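You operate a simulated robot arm through the tools that you are given. There is no shell and no other tool.

You run a simulated two-armed robot. Do the job below in one go: nothing can be reset, and whatever is moved stays where it is left.

JOB
Screw the yellow caster home in the blue leg and tighten the nut between the green and orange legs.
Fine: use the ring spanner and put it back; the cream caster stays.
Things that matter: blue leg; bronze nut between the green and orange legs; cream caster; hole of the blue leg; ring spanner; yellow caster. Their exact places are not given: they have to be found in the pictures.

It is judged by the outcome, as a careful person would: the job done as asked, and still so three seconds after it is handed in. It fails if anything else is knocked over, pushed out of place, dropped, spilled or broken.

ROBOT AND FRAMES
Two 7-joint arms with fingered hands on one trunk, on a base that drives. Base frame: it is fixed to the floor where the robot stands at the start and does not move with it; the origin is under the middle of the robot, x ahead of it, y to its left, z up; the surface under the hand at the start is at about z = 0.8. Units: m, rad, N and s.
The left shoulder is at the start at [0.06, 0.177, 0.875], the right one opposite. Places, roughly: blue leg [0.7, 0.3, 0.9]; bronze nut between the green and orange legs [0.8, 0.4, 0.9]; hole of the blue leg [0.7, 0.3, 0.9]. Payload 4 kg a hand.
Tool frame (each hand has its own): the origin (TCP) lies between the finger pads and is the grasp point; the fingertips stand 0.037 m ahead of it; z points along the fingers, y is the line along which they close. Largest opening 0.124 m; the body of the gripper starts 0.043 m behind the TCP. The gripper is a hand of 3 fingers: y runs from the thumb to the fingers, the wrist lies at [-0.015, -0.108, -0.202] in the tool frame, and closing takes about 1.5 s.
Orientation is that of the tool frame in the base frame, as a unit quaternion [w, x, y, z]. With the fingers straight down and the wrist toward the robot, the tool's x, y and z point along [0, 1, 0], [1, 0, 0] and [0, 0, -1] of the base frame.

CONTROLS
- The arms move only by the tool play_rows. It takes "left_increments", "right_increments" or both (then of equal length, played together; a hand with none holds still); each is a list of rows, each an object (a shift or turn left out is 0, a gripper value left out holds the last) with "dp": the shift along the tool's x, y, z in mm, a list of three; "angular": the turn, a rotation vector about the tool's x, y, z in rad, a list of three. In form: [{"dp": [x, y, z], "angular": [wx, wy, wz]}, ...]. A call has 1 to 20 rows; each row shifts and turns the commanded pose from where the row before left it, along the tool's axes as they then stand. "left_grip" and "right_grip" are, for a hand that has rows, the gripper command, from -1 (shut) to 1 (fully open), values between in proportion, set as the call begins (left out, the last holds). A row lasts 0.2 s, in which the tool goes at most 0.05 m and 0.15 rad; a call with a longer step from one row to the next is refused whole, and so is a gripper value outside its range. A pose out of reach is approached as far as the arm can. The call stops where the force on the tool passes 90 N (or 10 N more than at its start, if that is more) or the arm is blocked; 0.2 s more then pass. The fingers move at their own pace (about 0.072 m/s each) and stop on an object; they squeeze with about 24 N. The grip force told is the motor's: it shows also when the fingers shut on nothing. Time passes only in rows, and 0.2 s behind the last, so rows that do not move let the fingers close. It gives the time, the measured TCP pose, the force on the tool (base axes), the opening and the grip force at its end, in the units of the frame above (readings bear some noise), with the torque about the TCP (base axes, N m) and any sound that the robot's microphone picked up.
- Cameras (640 x 400 px; columns grow to the right, rows downward): "scene" is now at [0.0606, 0.0216, 1.5324]; the picture's right is [0.27, -0.96, 0.00], its down [-0.65, -0.18, -0.74] and it looks along [0.71, 0.20, -0.67] (base axes); focal length 268 px, centre (320, 200). "left" rides on the left gripper at [-0.064, -0.076, -0.136] in its tool frame; the picture's right is [-0.84, -0.26, 0.48], its down [0.48, -0.76, 0.43] and it looks along [0.26, 0.60, 0.76] (tool axes); focal length 256 px, centre (320, 200). "right" rides on the right gripper at [0.064, -0.076, -0.136] in its tool frame; the picture's right is [-0.84, 0.26, -0.48], its down [-0.48, -0.76, 0.43] and it looks along [-0.26, 0.60, 0.76] (tool axes); focal length 256 px, centre (320, 200).
- snapshot(camera): a new picture of that camera. No time passes.
- move_column(by): slides the trunk up (or, below 0, down) by that many m; the arms and the scene camera ride with it, the base frame stays. It gives what a move gives, with no picture.
- steer(legs): drives the robot by 1 to 6 legs, each [ahead, left, turn to the left] in m, m and rad, along the robot's own axes; the way and the turn of a leg run together, so that a leg with both is an arc; at most 1.5 m and 3.142 rad a leg. The arms and the cameras ride along, it lands a little off, and it stops where it bumps. It gives what a move gives.
- move_fingers(index, middle, thumb_bend, thumb_turn, hand): sets how far each is bent, from 0 (flat) to 100 (curled in); at 30 the hand is open as for a grip, at 70 the pads meet at the TCP. One left out holds its place. A second passes; each finger stops where it meets its share of the squeeze, and holds until it gets a number again. A gripper value or a shape takes the hand back. It gives what a move gives, with no picture; readings hold the bend of each and the force on the fingers (four entries, about 0 where the hand has none), thumb and palm. thumb_turn goes from beside the hand (0) to across from the fingers (100), as for a grip.
- grasp_type(shape, hand): the hand has 3 fingers and takes this shape, open, in about a second: jaw (thumb against the fingers, like two jaws); tri (thumb and two fingers); tip (a fingertip pinch); poke (one finger out to press); point (the index stretched); flat (the hand flat); cup (the hand cupped); fist (a fist). The gripper value then closes the fingers along that shape, each until it touches; the sizes above hold for jaw. It gives what a move gives, with no picture.
- pan_tilt(pan, tilt): turns the head with the scene camera to pan (to the left, within 1.501 rad either way) and tilt (down, from -0.506 to 1.204), counted from straight ahead of the robot. It gives what a move gives.
- probe_pixels(camera, pixels): for up to 12 pixels [column, row] of the newest picture of that camera ("zoom" is the newest enlarged one), the place [x, y, z] in the base frame of the surface seen there, good to about 0.003 m, but the place of the scene camera against the robot may be out by one fixed shift of up to 0.018 m in any direction. No time passes.
- enlarge(camera, box): a new picture of the part [left, top, right, bottom] of that camera's present view, enlarged. No time passes.
- close_job(): hands the job in; it is judged then, once.

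Unless the task says otherwise, let go and move clear before handing in.

The tools are called as a command line: name --argument value ..., lists and objects as JSON in quotes. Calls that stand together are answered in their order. play_rows: Moves the arms, as the interface text tells. Its arguments: {"type":"object","properties":{"left_increments":{"type":"array","items":{"type":"object","properties":{"dp":{"type":"array","items":{"type":"number"}},"angular":{"type":"array","items":{"type":"number"}}}}},"left_grip":{"type":"number"},"right_increments":{"type":"array","items":{"type":"object","properties":{"dp":{"type":"array","items":{"type":"number"}},"angular":{"type":"array","items":{"type":"number"}}}}},"right_grip":{"type":"number"}},"required":[]} The other tools are called the same way: move_column (by) slides the trunk up or down; grasp_type (shape, hand) gives the hand a shape; move_fingers (index, middle, thumb_bend, thumb_turn, hand) moves the fingers one by one; steer (legs) drives the base; pan_tilt (pan, tilt) turns the head that bears the scene camera; snapshot (camera) takes a picture; probe_pixels (camera, pixels) gives the place of the surface under pixels of a picture; enlarge (camera, box) takes an enlarged picture of a part of a camera's view; close_job () hands the job in.

At the start:

```text
time_s: 0.0
left_tcp_pos: [0.3926, 0.3418, 1.2014]
left_tcp_rot: [0.001, 0.707, 0.707, 0.0]
left_ft_force: [-0.2, -0.4, -0.8]
left_torque: [0.04, 0.02, 0.01]
left_finger_gap: 0.1237
left_gripper_force: 0.0
left_shape: jaw
left_bend: [30.0, 30.0, 30.0, 98.0]
left_finger forces: [0.1, 0.0, 0.1, 0.1, 0.1, 0.1]
right_tcp_pos: [0.5081, -0.1129, 1.143]
right_tcp_rot: [0.0, 0.707, 0.707, 0.0]
right_ft_force: [0.5, -0.3, 0.3]
right_torque: [0.03, -0.05, 0.02]
right_finger_gap: 0.1236
right_gripper_force: 0.0
right_shape: jaw
right_bend: [30.0, 30.0, 30.0, 98.0]
right_finger forces: [0.0, 0.1, 0.1, 0.1, 0.1, 0.1]
trunk travel left (down, up): [-0.4, 0.19]
robot x, y, heading: [-0.0009, 0.0011, -0.001]
head pan, tilt: [0.276, 0.735]
```

scene: 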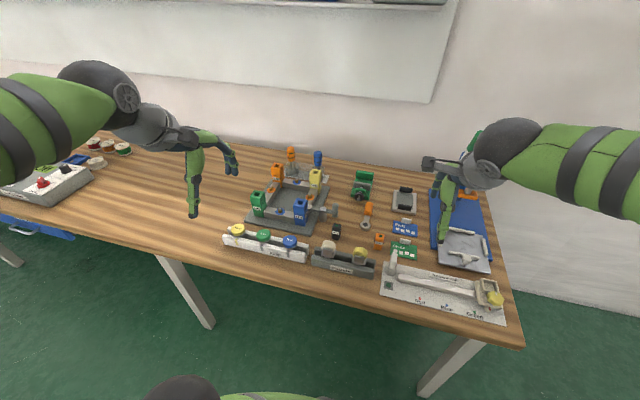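
right: 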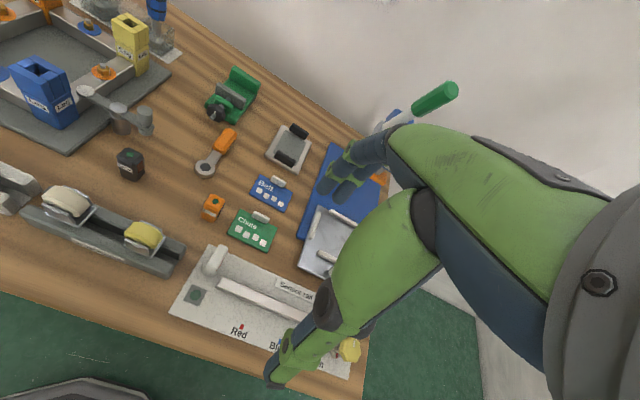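
left: 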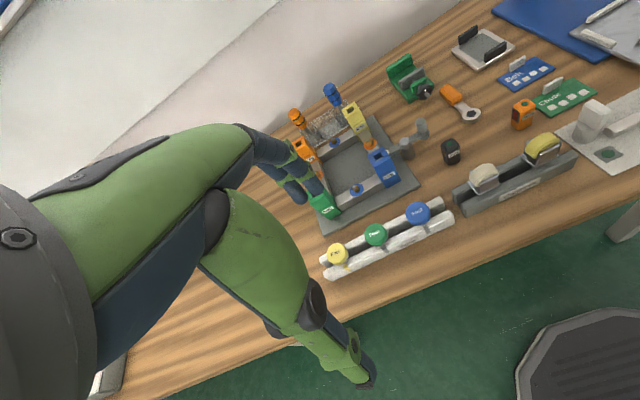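

The pictures show a frame with four coloured legs around (290,200) in the scene, a tray with cream and yellow casters at (345,255), and an orange-handled ring spanner near (368,215). I'll take enlarged views first.

enlarge --camera "scene" --box '[220, 130, 400, 280]'

enlarge --camera "left" --box '[270, 60, 470, 260]'

enlarge --camera "right" --box '[0, 0, 240, 280]'

```text
2.67 times, centred on (310, 205) of scene
```

zoom: 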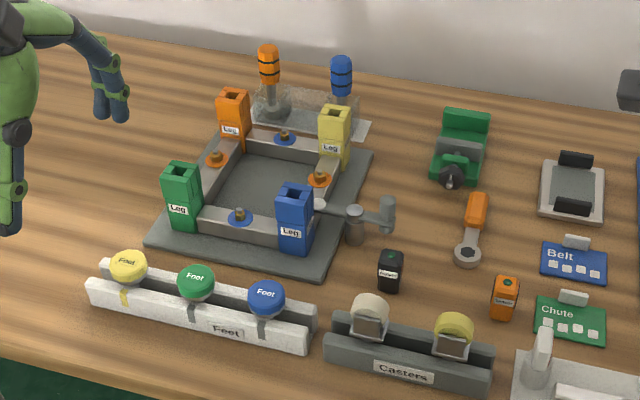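

```text
2.00 times, centred on (370, 160) of left
```

zoom: 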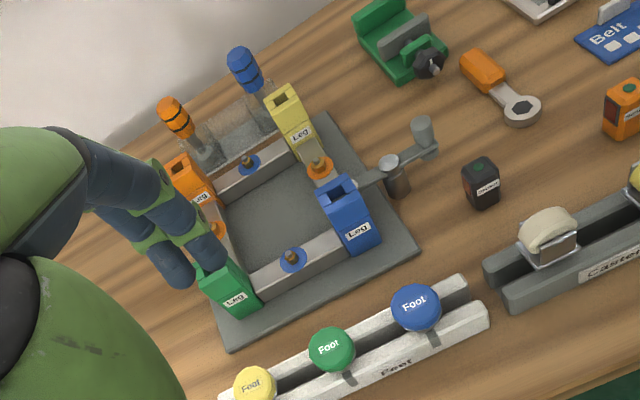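

```text
1.43 times, centred on (120, 140) of right
```

zoom: 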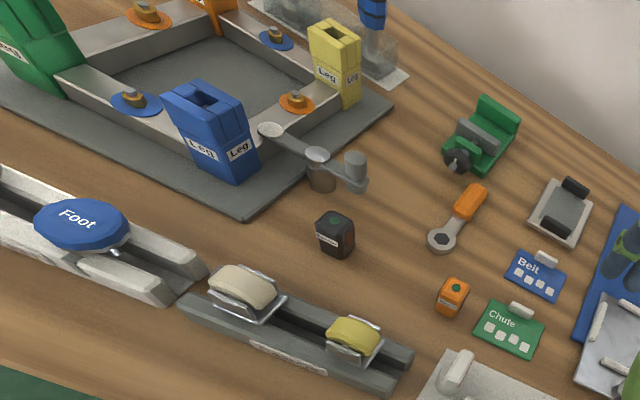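

The bronze nut between green and orange sits on an orange washer at about (281,189) in the scene. I'll enlarge each item and probe places.

enlarge --camera "scene" --box '[240, 140, 340, 240]'

enlarge --camera "scene" --box '[300, 190, 400, 290]'

enlarge --camera "right" --box '[0, 40, 160, 160]'

enlarge --camera "right" --box '[20, 120, 260, 280]'

```text
4.00 times, centred on (290, 190) of scene
```

zoom: 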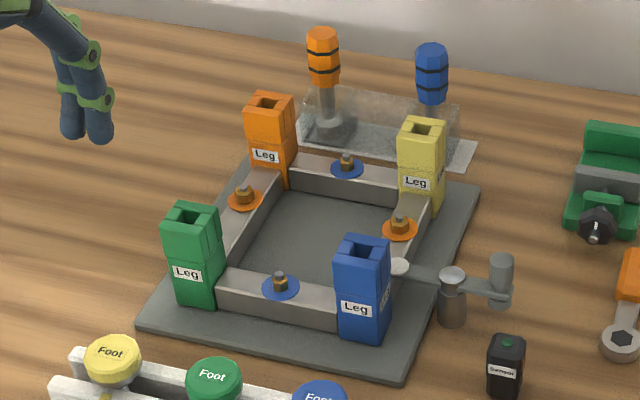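

```text
4.00 times, centred on (350, 240) of scene
```

zoom: 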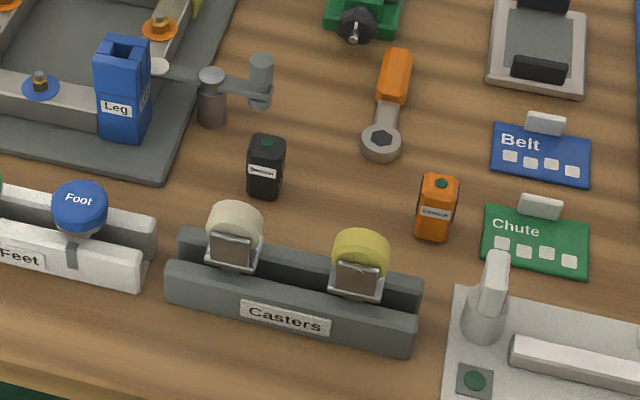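

```text
3.33 times, centred on (80, 100) of right
```

zoom: 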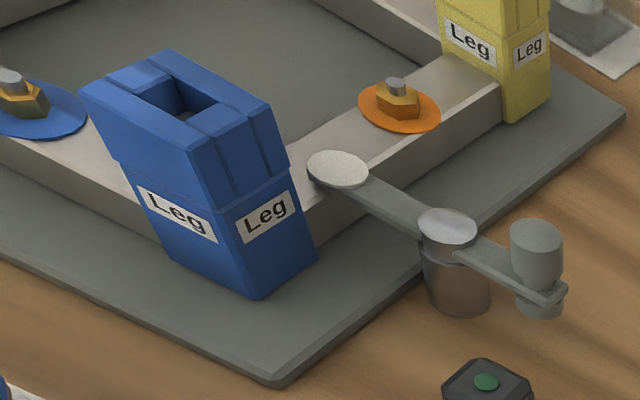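

```text
2.50 times, centred on (140, 200) of right
```

zoom: 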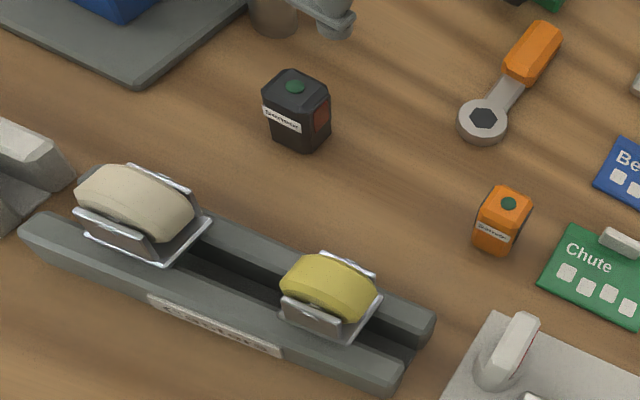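

Next I'll probe the key places through both cameras, to find the scene camera's fixed shift.

snapshot --camera "right"

probe_pixels --camera "right" --pixels '[[39, 72], [22, 71], [40, 62], [72, 88], [50, 122], [143, 233], [150, 243], [68, 200], [213, 167], [229, 136], [150, 216], [100, 230]]'

snapshot --camera "scene"

probe_pixels --camera "scene" --pixels '[[301, 188], [301, 201], [281, 188], [282, 191], [363, 226], [369, 208], [360, 251], [329, 246], [258, 193], [276, 166], [315, 171], [290, 211]]'

```text
taken
```

right: 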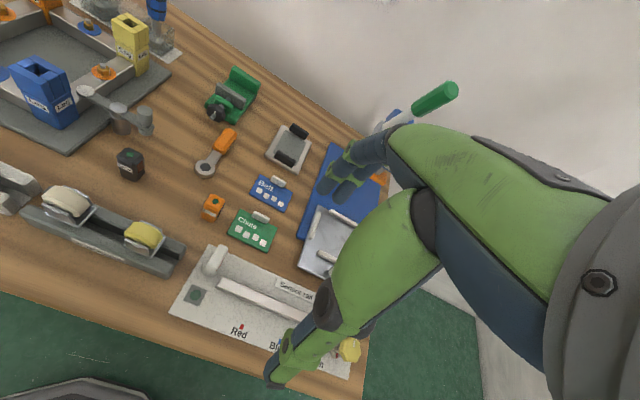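

```text
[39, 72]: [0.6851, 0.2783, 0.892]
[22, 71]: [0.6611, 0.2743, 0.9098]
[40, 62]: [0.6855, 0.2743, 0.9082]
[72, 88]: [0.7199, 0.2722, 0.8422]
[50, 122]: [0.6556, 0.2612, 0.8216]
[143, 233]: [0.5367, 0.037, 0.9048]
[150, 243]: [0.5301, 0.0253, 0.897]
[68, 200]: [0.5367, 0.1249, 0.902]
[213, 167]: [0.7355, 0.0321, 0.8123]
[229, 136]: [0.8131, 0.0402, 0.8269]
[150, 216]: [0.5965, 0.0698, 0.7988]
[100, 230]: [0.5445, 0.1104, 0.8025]
```

```text
taken
```

scene: 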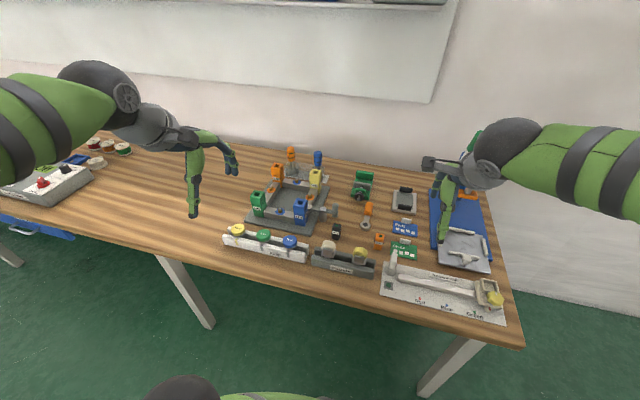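

```text
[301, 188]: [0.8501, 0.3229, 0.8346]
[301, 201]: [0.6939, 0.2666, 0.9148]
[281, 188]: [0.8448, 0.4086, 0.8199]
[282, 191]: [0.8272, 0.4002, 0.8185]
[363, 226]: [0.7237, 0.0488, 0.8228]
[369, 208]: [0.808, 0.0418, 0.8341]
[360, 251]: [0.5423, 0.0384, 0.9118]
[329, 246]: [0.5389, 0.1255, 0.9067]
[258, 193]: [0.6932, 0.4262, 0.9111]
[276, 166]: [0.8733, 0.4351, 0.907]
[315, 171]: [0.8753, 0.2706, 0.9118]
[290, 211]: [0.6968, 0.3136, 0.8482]
```

The probes place the blue leg near (0.69,0.27), the yellow caster near (0.537,0.036,0.905), the spanner ring near (0.725,0.045), and the nut near (0.785,0.43). I'll move the right arm aside and bring the left hand above the caster for a closer look.

play_rows --right_increments '[{"dp": [-40, 0, -5]}, {"dp": [-40, 0, -5]}, {"dp": [-40, -5, -5]}, {"dp": [-40, -5, -5]}, {"dp": [-40, -5, -5]}, {"dp": [0, 0, 0]}, {"dp": [0, 0, 0]}, {"dp": [0, 0, 0]}]' --left_increments '[{"dp": [0, 0, 0]}, {"dp": [0, 0, 0]}, {"dp": [-20, 10, 0]}, {"dp": [-40, 15, 0]}, {"dp": [-40, 20, 0]}, {"dp": [-40, 20, 0]}, {"dp": [-40, 20, 5]}, {"dp": [-40, 20, 5]}]'

```text
time_s: 1.8
left_tcp_pos: [0.497, 0.1215, 1.1912]
left_tcp_rot: [0.0, 0.708, 0.707, 0.0]
left_ft_force: [0.0, -0.6, 0.4]
left_torque: [0.0, -0.02, 0.0]
left_finger_gap: 0.1237
left_gripper_force: 0.0
left_shape: jaw
left_bend: [30.0, 30.0, 30.0, 98.0]
left_finger forces: [0.0, 0.0, 0.0, 0.0, 0.1, 0.1]
right_tcp_pos: [0.4925, -0.3127, 1.1664]
right_tcp_rot: [0.0, 0.707, 0.707, 0.001]
right_ft_force: [0.3, 0.5, -0.6]
right_torque: [0.01, 0.02, 0.02]
right_finger_gap: 0.1235
right_gripper_force: 0.1
right_shape: jaw
right_bend: [30.0, 30.0, 30.0, 98.0]
right_finger forces: [0.0, 0.0, 0.0, 0.0, 0.0, 0.0]
trunk travel left (down, up): [-0.4, 0.19]
robot x, y, heading: [0.002, -0.001, -0.003]
head pan, tilt: [0.276, 0.735]
```

The left hand is now at (0.497,0.12,1.19). I'll take pictures from here.

snapshot --camera "left"

snapshot --camera "scene"

```text
taken
```

left: 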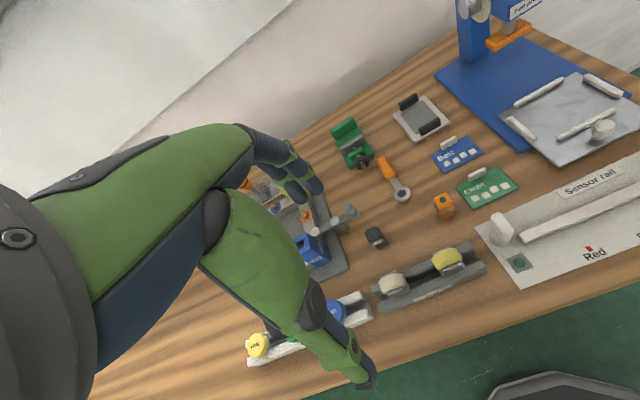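

```text
taken
```

scene: 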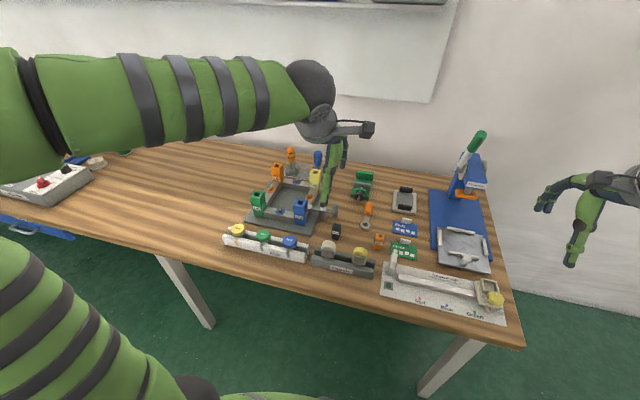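

I'll zoom on the caster at (447,258), the spanner at (393,180), and the rest.

enlarge --camera "left" --box '[360, 220, 500, 308]'

probe_pixels --camera "zoom" --pixels '[[400, 150], [380, 170], [430, 200], [370, 200], [450, 160], [150, 260], [120, 290], [200, 300], [90, 240], [400, 250], [320, 190], [560, 170]]'

enlarge --camera "left" --box '[340, 110, 480, 198]'

```text
4.55 times, centred on (430, 264) of left
```

zoom: 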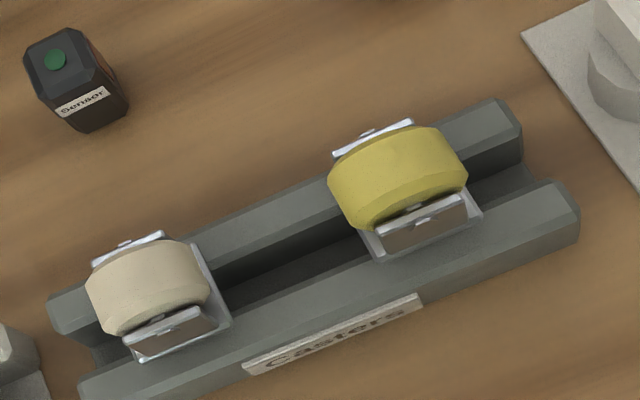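

```text
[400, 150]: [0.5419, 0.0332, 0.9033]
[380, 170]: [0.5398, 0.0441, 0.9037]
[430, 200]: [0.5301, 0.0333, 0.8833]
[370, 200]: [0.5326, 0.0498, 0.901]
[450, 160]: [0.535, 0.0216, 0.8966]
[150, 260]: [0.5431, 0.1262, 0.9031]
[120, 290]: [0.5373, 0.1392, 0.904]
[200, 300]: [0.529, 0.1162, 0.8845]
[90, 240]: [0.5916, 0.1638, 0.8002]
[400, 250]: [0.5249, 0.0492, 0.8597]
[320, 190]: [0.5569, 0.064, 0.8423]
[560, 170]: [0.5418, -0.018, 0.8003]
```

```text
4.55 times, centred on (410, 154) of left
```

zoom: 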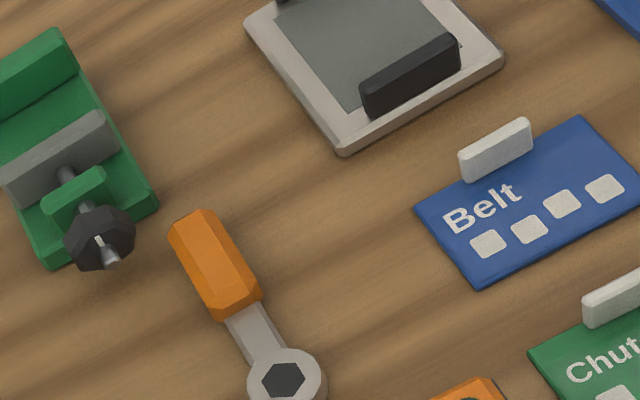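

The yellow caster's cheeks are at about x 0.524 and 0.55 with the wheel top at 0.904 (zoom 400,150). I'll shift the hand left so its camera sees the blue leg and the nut closely.

play_rows --left_increments '[{"dp": [40, 0, 10]}, {"dp": [40, 0, 10]}, {"dp": [40, 0, 10]}, {"dp": [40, 0, 10]}, {"dp": [40, 0, 10]}, {"dp": [40, 0, 10]}, {"dp": [40, 0, 10]}, {"dp": [0, 0, 0]}]'

snapshot --camera "left"

enlarge --camera "left" --box '[370, 90, 470, 190]'

```text
time_s: 3.6
left_tcp_pos: [0.4975, 0.4026, 1.1211]
left_tcp_rot: [-0.001, 0.707, 0.707, -0.001]
left_ft_force: [-0.5, -0.2, 0.2]
left_torque: [0.03, 0.0, 0.01]
left_finger_gap: 0.1238
left_gripper_force: 0.0
left_shape: jaw
left_bend: [30.0, 30.0, 30.0, 98.0]
left_finger forces: [0.1, 0.0, 0.1, 0.0, 0.0, 0.0]
right_tcp_pos: [0.4917, -0.3126, 1.1665]
right_tcp_rot: [-0.001, 0.707, 0.707, 0.001]
right_ft_force: [-0.4, -0.1, -0.2]
right_torque: [0.04, 0.02, 0.0]
right_finger_gap: 0.1236
right_gripper_force: 0.0
right_shape: jaw
right_bend: [30.0, 30.0, 30.0, 98.0]
right_finger forces: [0.2, 0.1, 0.1, 0.0, 0.1, 0.0]
trunk travel left (down, up): [-0.4, 0.19]
robot x, y, heading: [0.0001, -0.0, 0.004]
head pan, tilt: [0.276, 0.735]
```

```text
taken
```

left: 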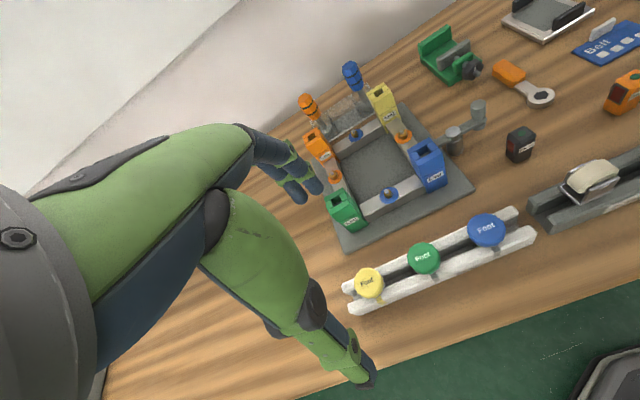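

```text
4.00 times, centred on (420, 140) of left
```

zoom: 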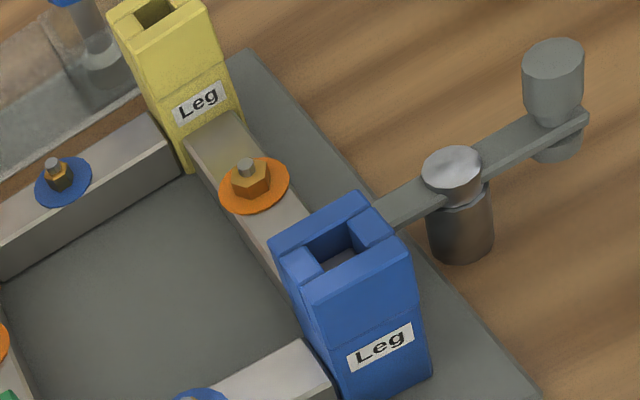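

The blue leg top shows its hole at zoom (340,240). I'll probe its rim corners and hole edges, and the nut area.

probe_pixels --camera "zoom" --pixels '[[272, 243], [362, 195], [405, 248], [315, 300], [310, 258], [350, 218], [376, 240], [330, 268], [345, 250], [290, 240], [385, 225], [300, 272]]'

enlarge --camera "left" --box '[300, 120, 380, 230]'

```text
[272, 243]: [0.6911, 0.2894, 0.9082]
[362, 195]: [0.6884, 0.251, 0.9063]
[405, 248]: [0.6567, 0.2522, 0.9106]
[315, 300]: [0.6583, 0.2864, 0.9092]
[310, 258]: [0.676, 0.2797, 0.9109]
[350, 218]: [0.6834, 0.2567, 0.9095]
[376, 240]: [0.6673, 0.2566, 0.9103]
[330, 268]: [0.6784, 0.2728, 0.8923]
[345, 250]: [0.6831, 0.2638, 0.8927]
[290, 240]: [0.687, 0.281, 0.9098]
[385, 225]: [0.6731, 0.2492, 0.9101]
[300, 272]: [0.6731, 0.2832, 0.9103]
```

```text
3.64 times, centred on (340, 175) of left
```

zoom: 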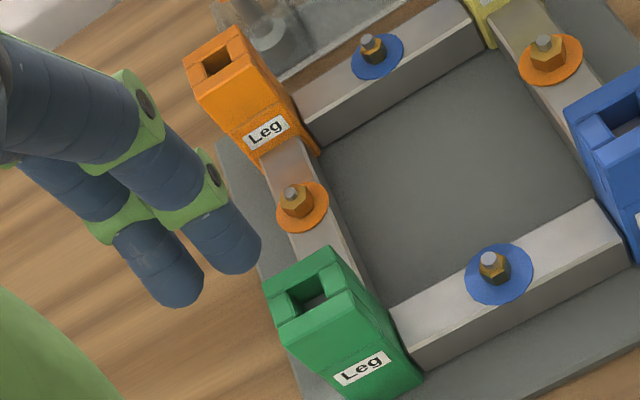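

I'll probe the green–orange nut at zoom (292,200), its washer, and the surrounding legs.

probe_pixels --camera "zoom" --pixels '[[291, 190], [285, 203], [302, 200], [293, 208], [283, 215], [322, 200], [305, 228], [290, 160], [338, 290], [316, 290], [300, 75], [276, 280]]'

enlarge --camera "left" --box '[318, 160, 358, 185]'

enlarge --camera "left" --box '[480, 50, 560, 110]'

```text
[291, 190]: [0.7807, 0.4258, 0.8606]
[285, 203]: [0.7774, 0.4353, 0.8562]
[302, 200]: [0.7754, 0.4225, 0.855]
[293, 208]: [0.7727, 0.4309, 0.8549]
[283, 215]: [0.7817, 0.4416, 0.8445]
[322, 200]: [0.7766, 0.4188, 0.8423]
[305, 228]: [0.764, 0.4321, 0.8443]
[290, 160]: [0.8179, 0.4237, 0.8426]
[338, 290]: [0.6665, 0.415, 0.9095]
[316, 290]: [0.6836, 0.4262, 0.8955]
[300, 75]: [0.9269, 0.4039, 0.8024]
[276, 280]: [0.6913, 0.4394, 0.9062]
```

```text
16.00 times, centred on (338, 172) of left
```

zoom: 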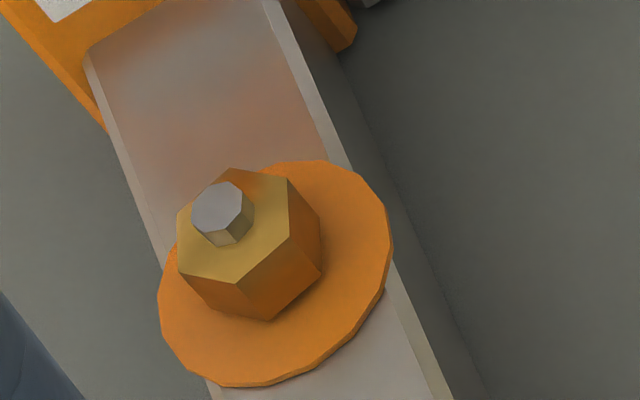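

```text
6.67 times, centred on (520, 80) of left
```

zoom: 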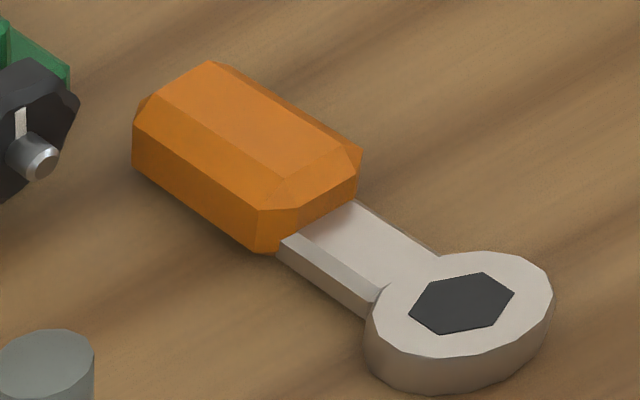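

The bronze nut is at about (0.778,0.430,0.855), and the blue leg's top centre at (0.674,0.270,0.910) with its floor at 0.8925. Now I'll move down near the yellow caster for a close look.

play_rows --left_increments '[{"dp": [-39, -4, 0]}, {"dp": [-39, -4, 10]}, {"dp": [-39, -4, 15]}, {"dp": [-39, -4, 15]}, {"dp": [-39, -4, 15]}, {"dp": [-39, -5, 18]}, {"dp": [-40, -5, 18]}, {"dp": [0, 0, 0]}]'

snapshot --camera "left"

enlarge --camera "left" --box '[370, 150, 490, 250]'

```text
time_s: 5.4
left_tcp_pos: [0.4681, 0.1273, 1.0302]
left_tcp_rot: [0.0, 0.707, 0.707, 0.001]
left_ft_force: [1.1, -1.3, -0.5]
left_torque: [-0.04, 0.01, 0.03]
left_finger_gap: 0.1237
left_gripper_force: 0.1
left_shape: jaw
left_bend: [30.0, 30.0, 30.0, 98.0]
left_finger forces: [0.1, 0.1, 0.0, 0.1, 0.0, 0.0]
right_tcp_pos: [0.4921, -0.3127, 1.167]
right_tcp_rot: [-0.001, 0.707, 0.708, 0.001]
right_ft_force: [0.2, 0.5, -0.5]
right_torque: [-0.01, -0.01, -0.02]
right_finger_gap: 0.1237
right_gripper_force: 0.0
right_shape: jaw
right_bend: [30.0, 30.0, 30.0, 98.0]
right_finger forces: [0.0, 0.1, 0.0, 0.1, 0.1, 0.1]
trunk travel left (down, up): [-0.4, 0.19]
robot x, y, heading: [0.0018, 0.0015, -0.003]
head pan, tilt: [0.276, 0.735]
```

```text
taken
```

left: 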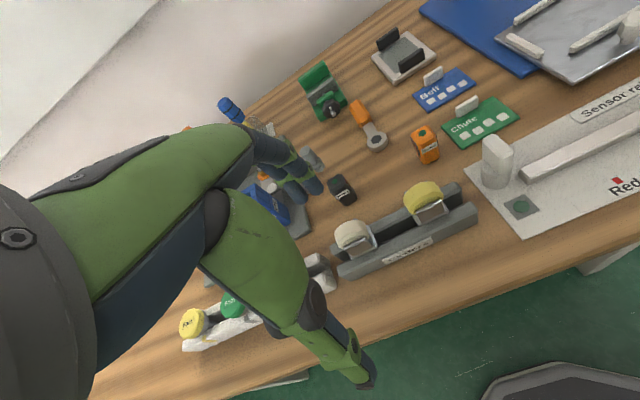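

```text
4.00 times, centred on (430, 200) of left
```

zoom: 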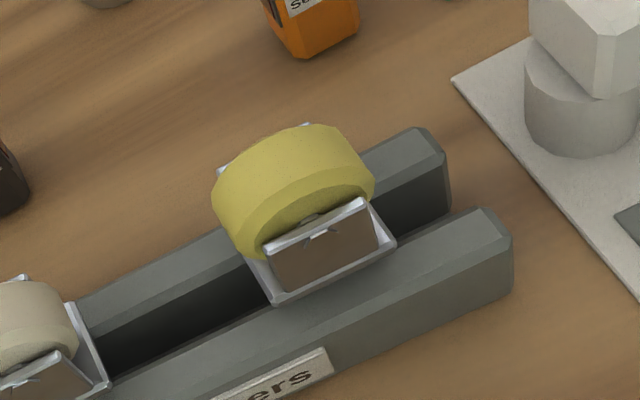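

Now I'll probe the caster's edges: cheek (zoom 270-380, 200-280), wheel and bracket plate.

probe_pixels --camera "zoom" --pixels '[[270, 248], [364, 206], [278, 285], [378, 240], [320, 245], [225, 215], [365, 185], [270, 150], [340, 140], [220, 168], [308, 127], [285, 297]]'

enlarge --camera "right" --box '[0, 60, 200, 185]'

enlarge --camera "scene" --box '[310, 225, 390, 275]'

```text
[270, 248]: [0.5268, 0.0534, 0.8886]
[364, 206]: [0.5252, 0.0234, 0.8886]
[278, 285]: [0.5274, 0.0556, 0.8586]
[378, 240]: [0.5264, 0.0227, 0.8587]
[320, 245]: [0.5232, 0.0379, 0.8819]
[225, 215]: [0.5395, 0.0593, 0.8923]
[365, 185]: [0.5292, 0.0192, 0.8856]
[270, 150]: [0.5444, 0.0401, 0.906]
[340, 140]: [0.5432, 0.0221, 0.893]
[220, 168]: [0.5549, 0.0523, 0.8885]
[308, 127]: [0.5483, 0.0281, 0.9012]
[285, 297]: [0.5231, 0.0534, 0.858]
```

```text
3.20 times, centred on (100, 122) of right
```

zoom: 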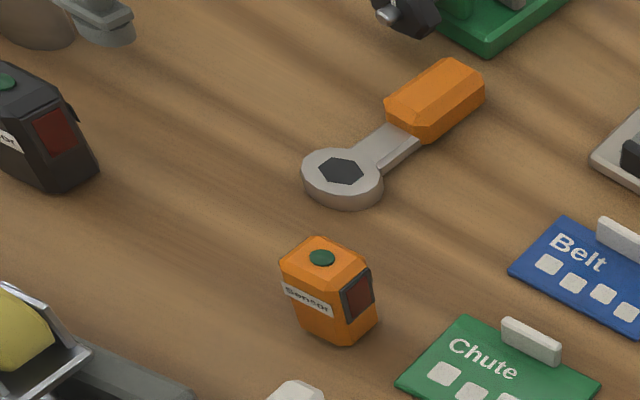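

```text
8.00 times, centred on (350, 250) of scene
```

zoom: 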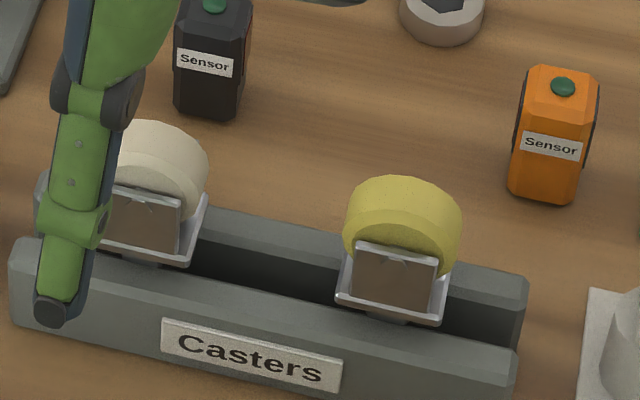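

The caster has a collar beneath the bracket plate (zoom 390,315). I'll look at it more closely.

enlarge --camera "scene" --box '[345, 240, 375, 270]'

probe_pixels --camera "zoom" --pixels '[[320, 250], [320, 290], [340, 320], [360, 330], [280, 160], [400, 160]]'

```text
13.33 times, centred on (360, 255) of scene
```

zoom: 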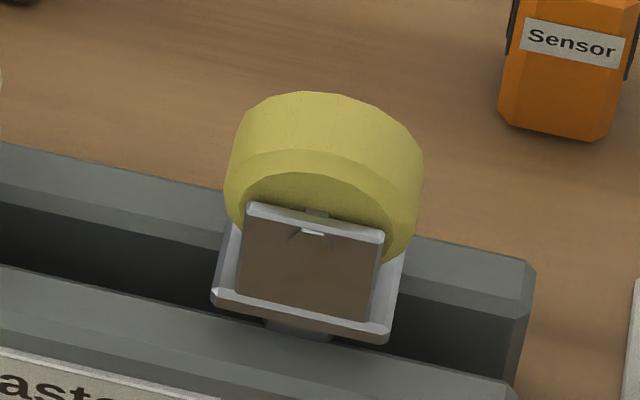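

```text
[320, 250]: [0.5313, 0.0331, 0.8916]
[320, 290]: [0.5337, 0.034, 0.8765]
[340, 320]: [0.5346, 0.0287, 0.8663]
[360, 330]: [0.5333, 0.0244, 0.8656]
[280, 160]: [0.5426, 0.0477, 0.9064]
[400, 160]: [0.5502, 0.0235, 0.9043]
```

The caster's centre is at about (0.5405,0.0385), with cheek faces at x≈0.5255 and 0.555 and the plate top at 0.8585. I'll move the left hand above it.

play_rows --left_increments '[{"dp": [-30, 24, 0]}, {"dp": [-30, 24, 0]}, {"dp": [-28.8, 24.4, 0]}, {"dp": [0, 0, 30]}, {"dp": [0, 0, 30]}, {"dp": [0, 0, 20]}, {"dp": [0, 0, 0]}]'

snapshot --camera "left"

snapshot --camera "scene"

enlarge --camera "scene" --box '[300, 190, 420, 270]'

```text
time_s: 7.0
left_tcp_pos: [0.5388, 0.0394, 0.9498]
left_tcp_rot: [-0.001, 0.707, 0.708, 0.001]
left_ft_force: [-0.6, -0.3, 0.1]
left_torque: [-0.04, -0.05, -0.04]
left_finger_gap: 0.1238
left_gripper_force: 0.1
left_shape: jaw
left_bend: [30.0, 30.0, 30.0, 98.0]
left_finger forces: [0.0, 0.1, 0.0, 0.0, 0.0, 0.0]
right_tcp_pos: [0.4913, -0.3127, 1.1674]
right_tcp_rot: [-0.001, 0.707, 0.707, 0.001]
right_ft_force: [0.4, 0.3, 0.1]
right_torque: [0.02, -0.03, -0.01]
right_finger_gap: 0.1237
right_gripper_force: 0.1
right_shape: jaw
right_bend: [30.0, 30.0, 30.0, 98.0]
right_finger forces: [0.1, 0.0, 0.0, 0.0, 0.0, 0.1]
trunk travel left (down, up): [-0.4, 0.19]
robot x, y, heading: [0.0021, -0.0031, 0.004]
head pan, tilt: [0.276, 0.735]
```

```text
taken
```

left: 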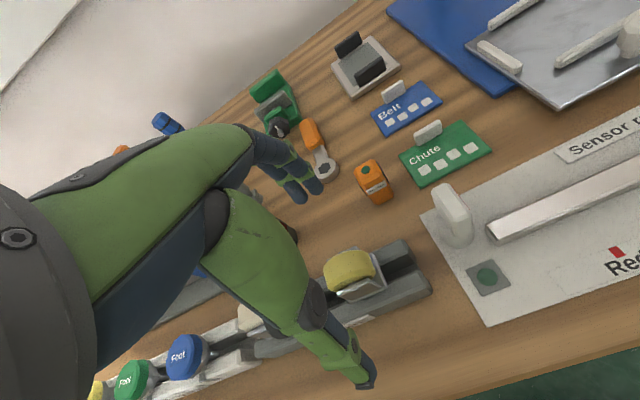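

```text
taken
```

scene: 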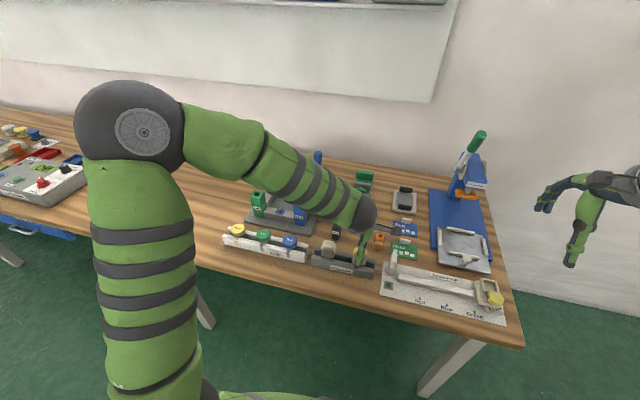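

```text
5.00 times, centred on (360, 230) of scene
```

zoom: 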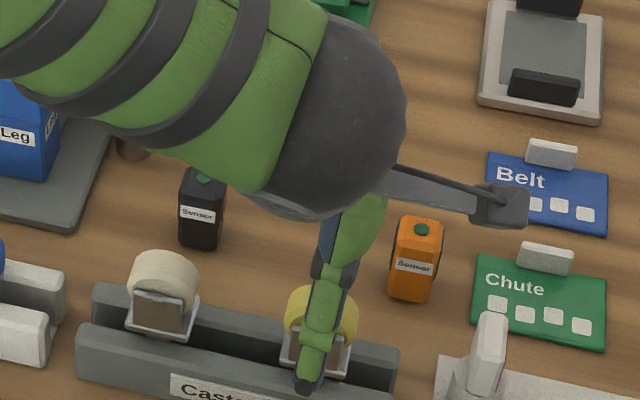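

The hand is aligned over the caster. I'll check how far the orange sensor is from the finger side before descending.

probe_pixels --camera "left" --pixels '[[368, 168], [358, 172], [372, 200], [350, 290], [375, 265], [345, 252]]'

enlarge --camera "left" --box '[280, 200, 440, 300]'

```text
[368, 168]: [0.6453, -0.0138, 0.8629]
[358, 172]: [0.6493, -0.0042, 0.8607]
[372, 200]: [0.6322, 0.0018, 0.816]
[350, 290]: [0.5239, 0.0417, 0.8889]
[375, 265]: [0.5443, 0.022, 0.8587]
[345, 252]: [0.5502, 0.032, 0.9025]
```

```text
4.00 times, centred on (360, 250) of left
```

zoom: 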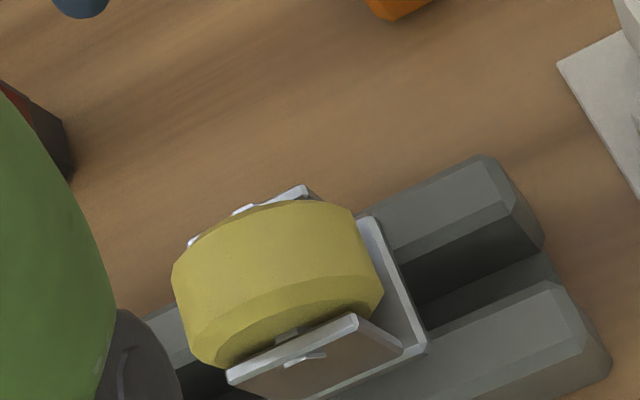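

The sensor front face is at x≈0.632, so I'll narrow the gap to about 0.07 m and lower to z≈0.898.

play_rows --left_grip 0.15 --left_increments '[{"dp": [0, 1.5, 0]}, {"dp": [0, 0, 0]}, {"dp": [0, 0, 0]}, {"dp": [0, 0, 15]}, {"dp": [0, 0, 15]}, {"dp": [0, 0, 12]}, {"dp": [0, 0, 10]}, {"dp": [0, 0, 0]}]'

snapshot --camera "left"

enlarge --camera "scene" --box '[320, 225, 400, 275]'

```text
time_s: 8.8
left_tcp_pos: [0.5405, 0.0396, 0.8994]
left_tcp_rot: [0.0, 0.708, 0.707, 0.0]
left_ft_force: [-0.6, -0.6, 1.0]
left_torque: [-0.03, -0.01, 0.03]
left_finger_gap: 0.0715
left_gripper_force: 0.0
left_shape: jaw
left_bend: [39.0, 43.0, 54.0, 99.0]
left_finger forces: [0.1, 0.0, 0.0, 0.0, 0.6, 0.0]
right_tcp_pos: [0.491, -0.3122, 1.1658]
right_tcp_rot: [0.0, 0.708, 0.706, 0.001]
right_ft_force: [-0.5, 0.8, -0.8]
right_torque: [-0.04, 0.0, 0.0]
right_finger_gap: 0.1236
right_gripper_force: 0.0
right_shape: jaw
right_bend: [30.0, 30.0, 30.0, 98.0]
right_finger forces: [0.0, 0.0, 0.0, 0.0, 0.1, 0.0]
trunk travel left (down, up): [-0.4, 0.19]
robot x, y, heading: [0.0003, 0.0017, -0.002]
head pan, tilt: [0.276, 0.735]
```

```text
taken
```

left: 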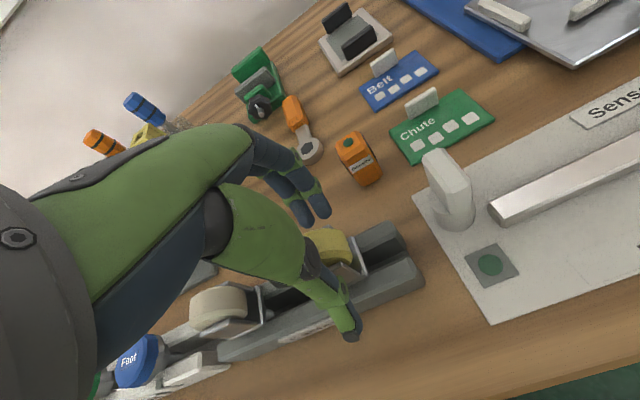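

```text
8.00 times, centred on (360, 250) of scene
```

zoom: 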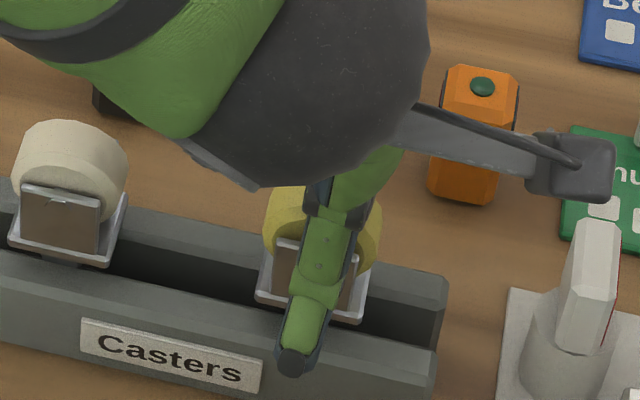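

The thumb sits in front of the front cheek and the fingers sit behind. I'll close on the cheeks.

play_rows --left_grip -1 --left_increments '[{"dp": [0, 0, 0]}, {"dp": [0, 0, 0]}, {"dp": [0, 0, 0]}, {"dp": [0, 0, 0]}, {"dp": [0, 0, 0]}, {"dp": [0, 0, 0]}, {"dp": [0, 0, 0]}, {"dp": [0, 0, 0]}]'

snapshot --camera "left"

enlarge --camera "left" --box '[270, 160, 430, 340]'

enlarge --camera "scene" --box '[320, 225, 400, 275]'

```text
time_s: 10.6
left_tcp_pos: [0.5414, 0.0388, 0.8992]
left_tcp_rot: [-0.001, 0.708, 0.706, 0.0]
left_ft_force: [6.2, 0.8, 3.5]
left_torque: [0.03, -0.52, -0.01]
left_finger_gap: 0.0355
left_gripper_force: 23.6
left_shape: jaw
left_bend: [50.0, 53.0, 62.0, 100.0]
left_finger forces: [19.3, 12.1, 0.0, 0.1, 26.3, 0.0]
right_tcp_pos: [0.4923, -0.3129, 1.1663]
right_tcp_rot: [-0.001, 0.707, 0.708, 0.0]
right_ft_force: [-0.2, -0.8, 0.4]
right_torque: [0.02, 0.01, 0.02]
right_finger_gap: 0.1238
right_gripper_force: 0.1
right_shape: jaw
right_bend: [30.0, 30.0, 30.0, 98.0]
right_finger forces: [0.0, 0.1, 0.1, 0.1, 0.0, 0.0]
trunk travel left (down, up): [-0.4, 0.19]
robot x, y, heading: [0.0004, -0.0029, 0.0]
head pan, tilt: [0.276, 0.735]
```

```text
taken
```

left: 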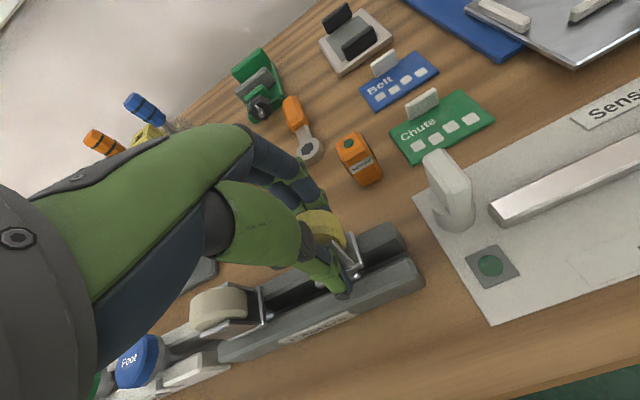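

```text
2.22 times, centred on (350, 250) of left
```

zoom: 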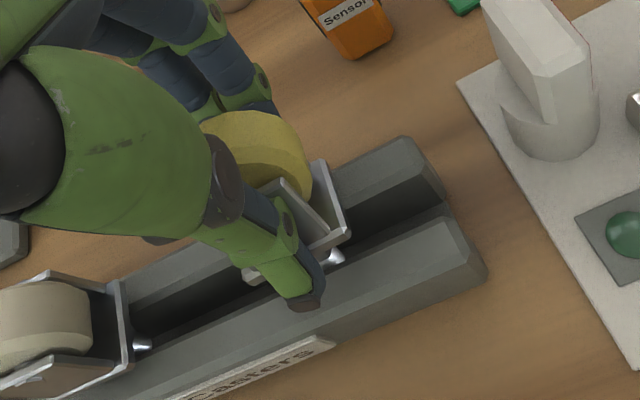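

```text
8.00 times, centred on (360, 250) of scene
```

zoom: 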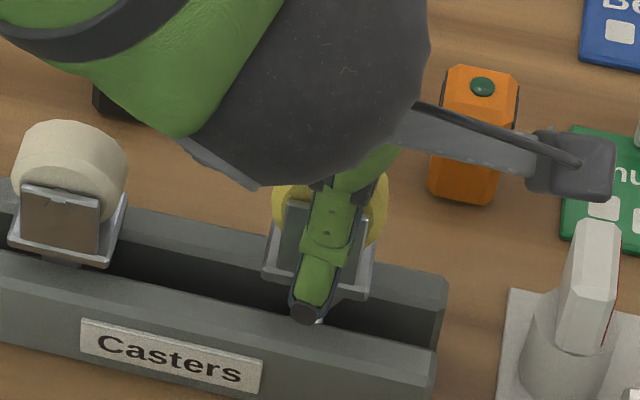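

The grip holds 24 N at a 0.0355 gap, but the caster may have tilted slightly. I'll lift a little and check.

play_rows --left_increments '[{"dp": [0, 0, -10]}, {"dp": [0, 0, -20]}, {"dp": [0, 0, -30]}, {"dp": [0, 0, -40]}, {"dp": [0, 0, -40]}, {"dp": [0, 0, 0]}]'

snapshot --camera "left"

enlarge --camera "left" --box '[270, 160, 430, 340]'

enlarge --camera "scene" --box '[330, 195, 410, 245]'

enlarge --camera "right" --box '[0, 0, 160, 200]'

```text
time_s: 12.0
left_tcp_pos: [0.5401, 0.0395, 1.0387]
left_tcp_rot: [-0.001, 0.707, 0.707, 0.001]
left_ft_force: [0.3, -0.2, -2.6]
left_torque: [-0.01, 0.04, -0.03]
left_finger_gap: 0.0344
left_gripper_force: 24.1
left_shape: jaw
left_bend: [50.0, 54.0, 62.0, 100.0]
left_finger forces: [18.4, 11.0, 0.0, 0.1, 28.9, 0.0]
right_tcp_pos: [0.4927, -0.3134, 1.167]
right_tcp_rot: [-0.001, 0.707, 0.708, 0.001]
right_ft_force: [-0.5, -1.1, 0.2]
right_torque: [0.0, -0.02, -0.02]
right_finger_gap: 0.1235
right_gripper_force: 0.1
right_shape: jaw
right_bend: [30.0, 30.0, 30.0, 98.0]
right_finger forces: [0.0, 0.1, 0.0, 0.0, 0.1, 0.0]
trunk travel left (down, up): [-0.4, 0.19]
robot x, y, heading: [0.0014, -0.0015, 0.002]
head pan, tilt: [0.276, 0.735]
```

```text
taken
```

left: 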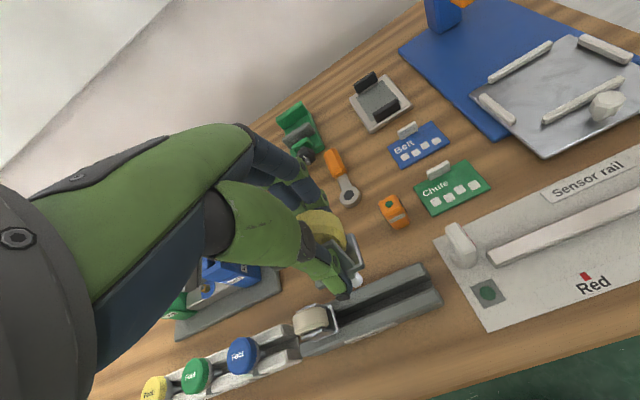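

```text
2.22 times, centred on (350, 250) of left
```

zoom: 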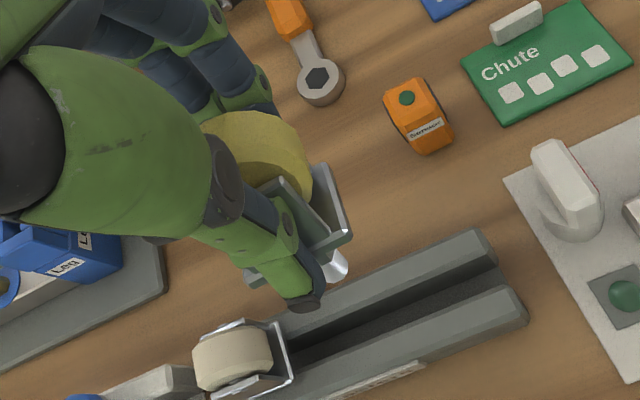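

```text
8.00 times, centred on (370, 220) of scene
```

zoom: 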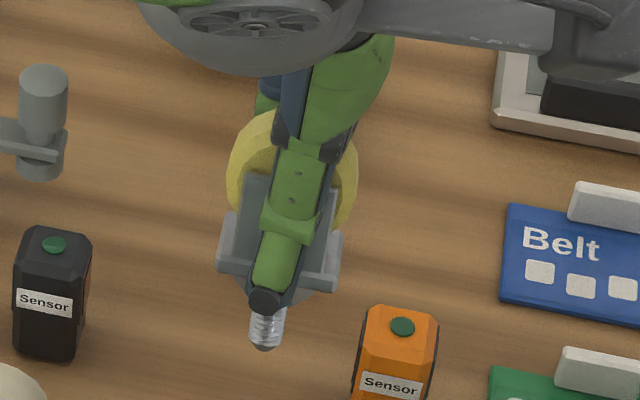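

```text
2.00 times, centred on (80, 100) of right
```

zoom: 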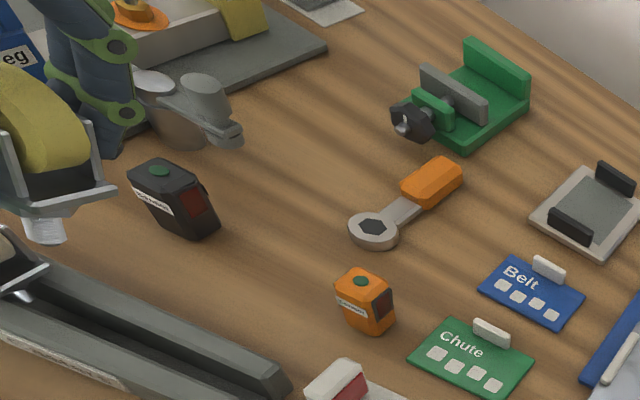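

The threaded stem hangs down, but the caster seems pitched. I'll probe its front cheek and plate for tilt.

enlarge --camera "scene" --box '[345, 205, 375, 240]'

probe_pixels --camera "zoom" --pixels '[[250, 200], [210, 270], [215, 310], [430, 300], [330, 290], [300, 370], [300, 400], [310, 385]]'

enlarge --camera "left" --box '[310, 200, 380, 310]'

```text
11.43 times, centred on (360, 222) of scene
```

zoom: 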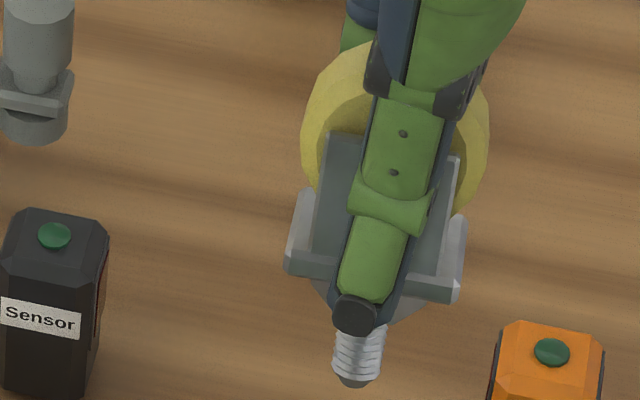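

```text
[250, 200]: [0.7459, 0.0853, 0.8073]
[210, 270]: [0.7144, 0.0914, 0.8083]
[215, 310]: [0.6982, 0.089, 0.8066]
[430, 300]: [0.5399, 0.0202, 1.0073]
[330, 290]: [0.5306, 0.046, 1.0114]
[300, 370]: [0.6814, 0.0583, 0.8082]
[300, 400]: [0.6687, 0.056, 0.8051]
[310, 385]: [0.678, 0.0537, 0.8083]
```

```text
3.64 times, centred on (345, 255) of left
```

zoom: 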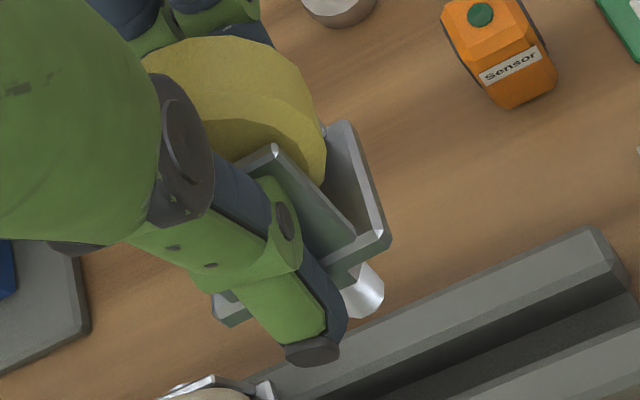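

I'll probe the plate edges in this left zoom, from its back at (345,126) to its front at (386,238).

probe_pixels --camera "zoom" --pixels '[[345, 126], [365, 170], [382, 220], [386, 245], [374, 252], [275, 150], [345, 225], [235, 318], [360, 295], [310, 190], [340, 150], [380, 290]]'

enlarge --camera "scene" --box '[345, 205, 375, 240]'

probe_pixels --camera "zoom" --pixels '[[335, 150], [325, 180], [320, 230], [305, 250], [304, 210], [455, 180], [440, 260], [455, 240], [440, 282], [360, 355], [355, 378], [300, 255]]'

```text
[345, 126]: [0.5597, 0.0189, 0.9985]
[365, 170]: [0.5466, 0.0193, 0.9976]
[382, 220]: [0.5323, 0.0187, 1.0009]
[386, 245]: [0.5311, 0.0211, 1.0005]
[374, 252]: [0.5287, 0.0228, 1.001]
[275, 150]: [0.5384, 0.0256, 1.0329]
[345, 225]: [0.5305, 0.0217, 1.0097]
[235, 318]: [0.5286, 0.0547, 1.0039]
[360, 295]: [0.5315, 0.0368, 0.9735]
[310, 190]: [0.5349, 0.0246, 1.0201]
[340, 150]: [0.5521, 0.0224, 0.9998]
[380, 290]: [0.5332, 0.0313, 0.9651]
```

```text
11.43 times, centred on (360, 222) of scene
```

zoom: 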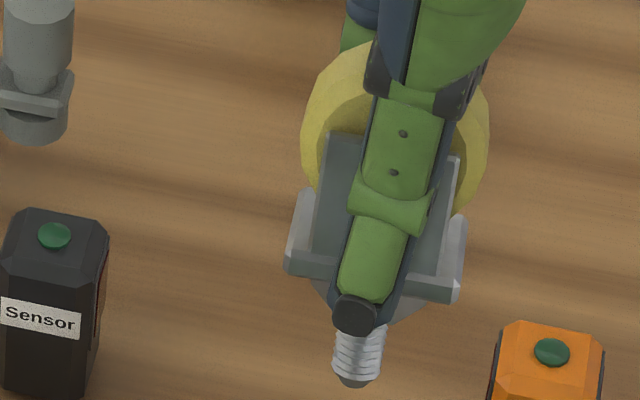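

```text
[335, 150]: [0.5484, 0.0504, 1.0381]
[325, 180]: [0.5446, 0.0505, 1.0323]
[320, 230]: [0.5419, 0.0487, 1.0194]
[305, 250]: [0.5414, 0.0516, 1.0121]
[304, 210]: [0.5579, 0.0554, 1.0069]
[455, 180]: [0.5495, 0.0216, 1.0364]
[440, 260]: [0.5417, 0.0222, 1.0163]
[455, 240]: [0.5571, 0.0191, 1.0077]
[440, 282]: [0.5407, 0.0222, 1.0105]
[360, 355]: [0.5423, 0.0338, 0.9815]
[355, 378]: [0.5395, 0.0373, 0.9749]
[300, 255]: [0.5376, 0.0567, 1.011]
```

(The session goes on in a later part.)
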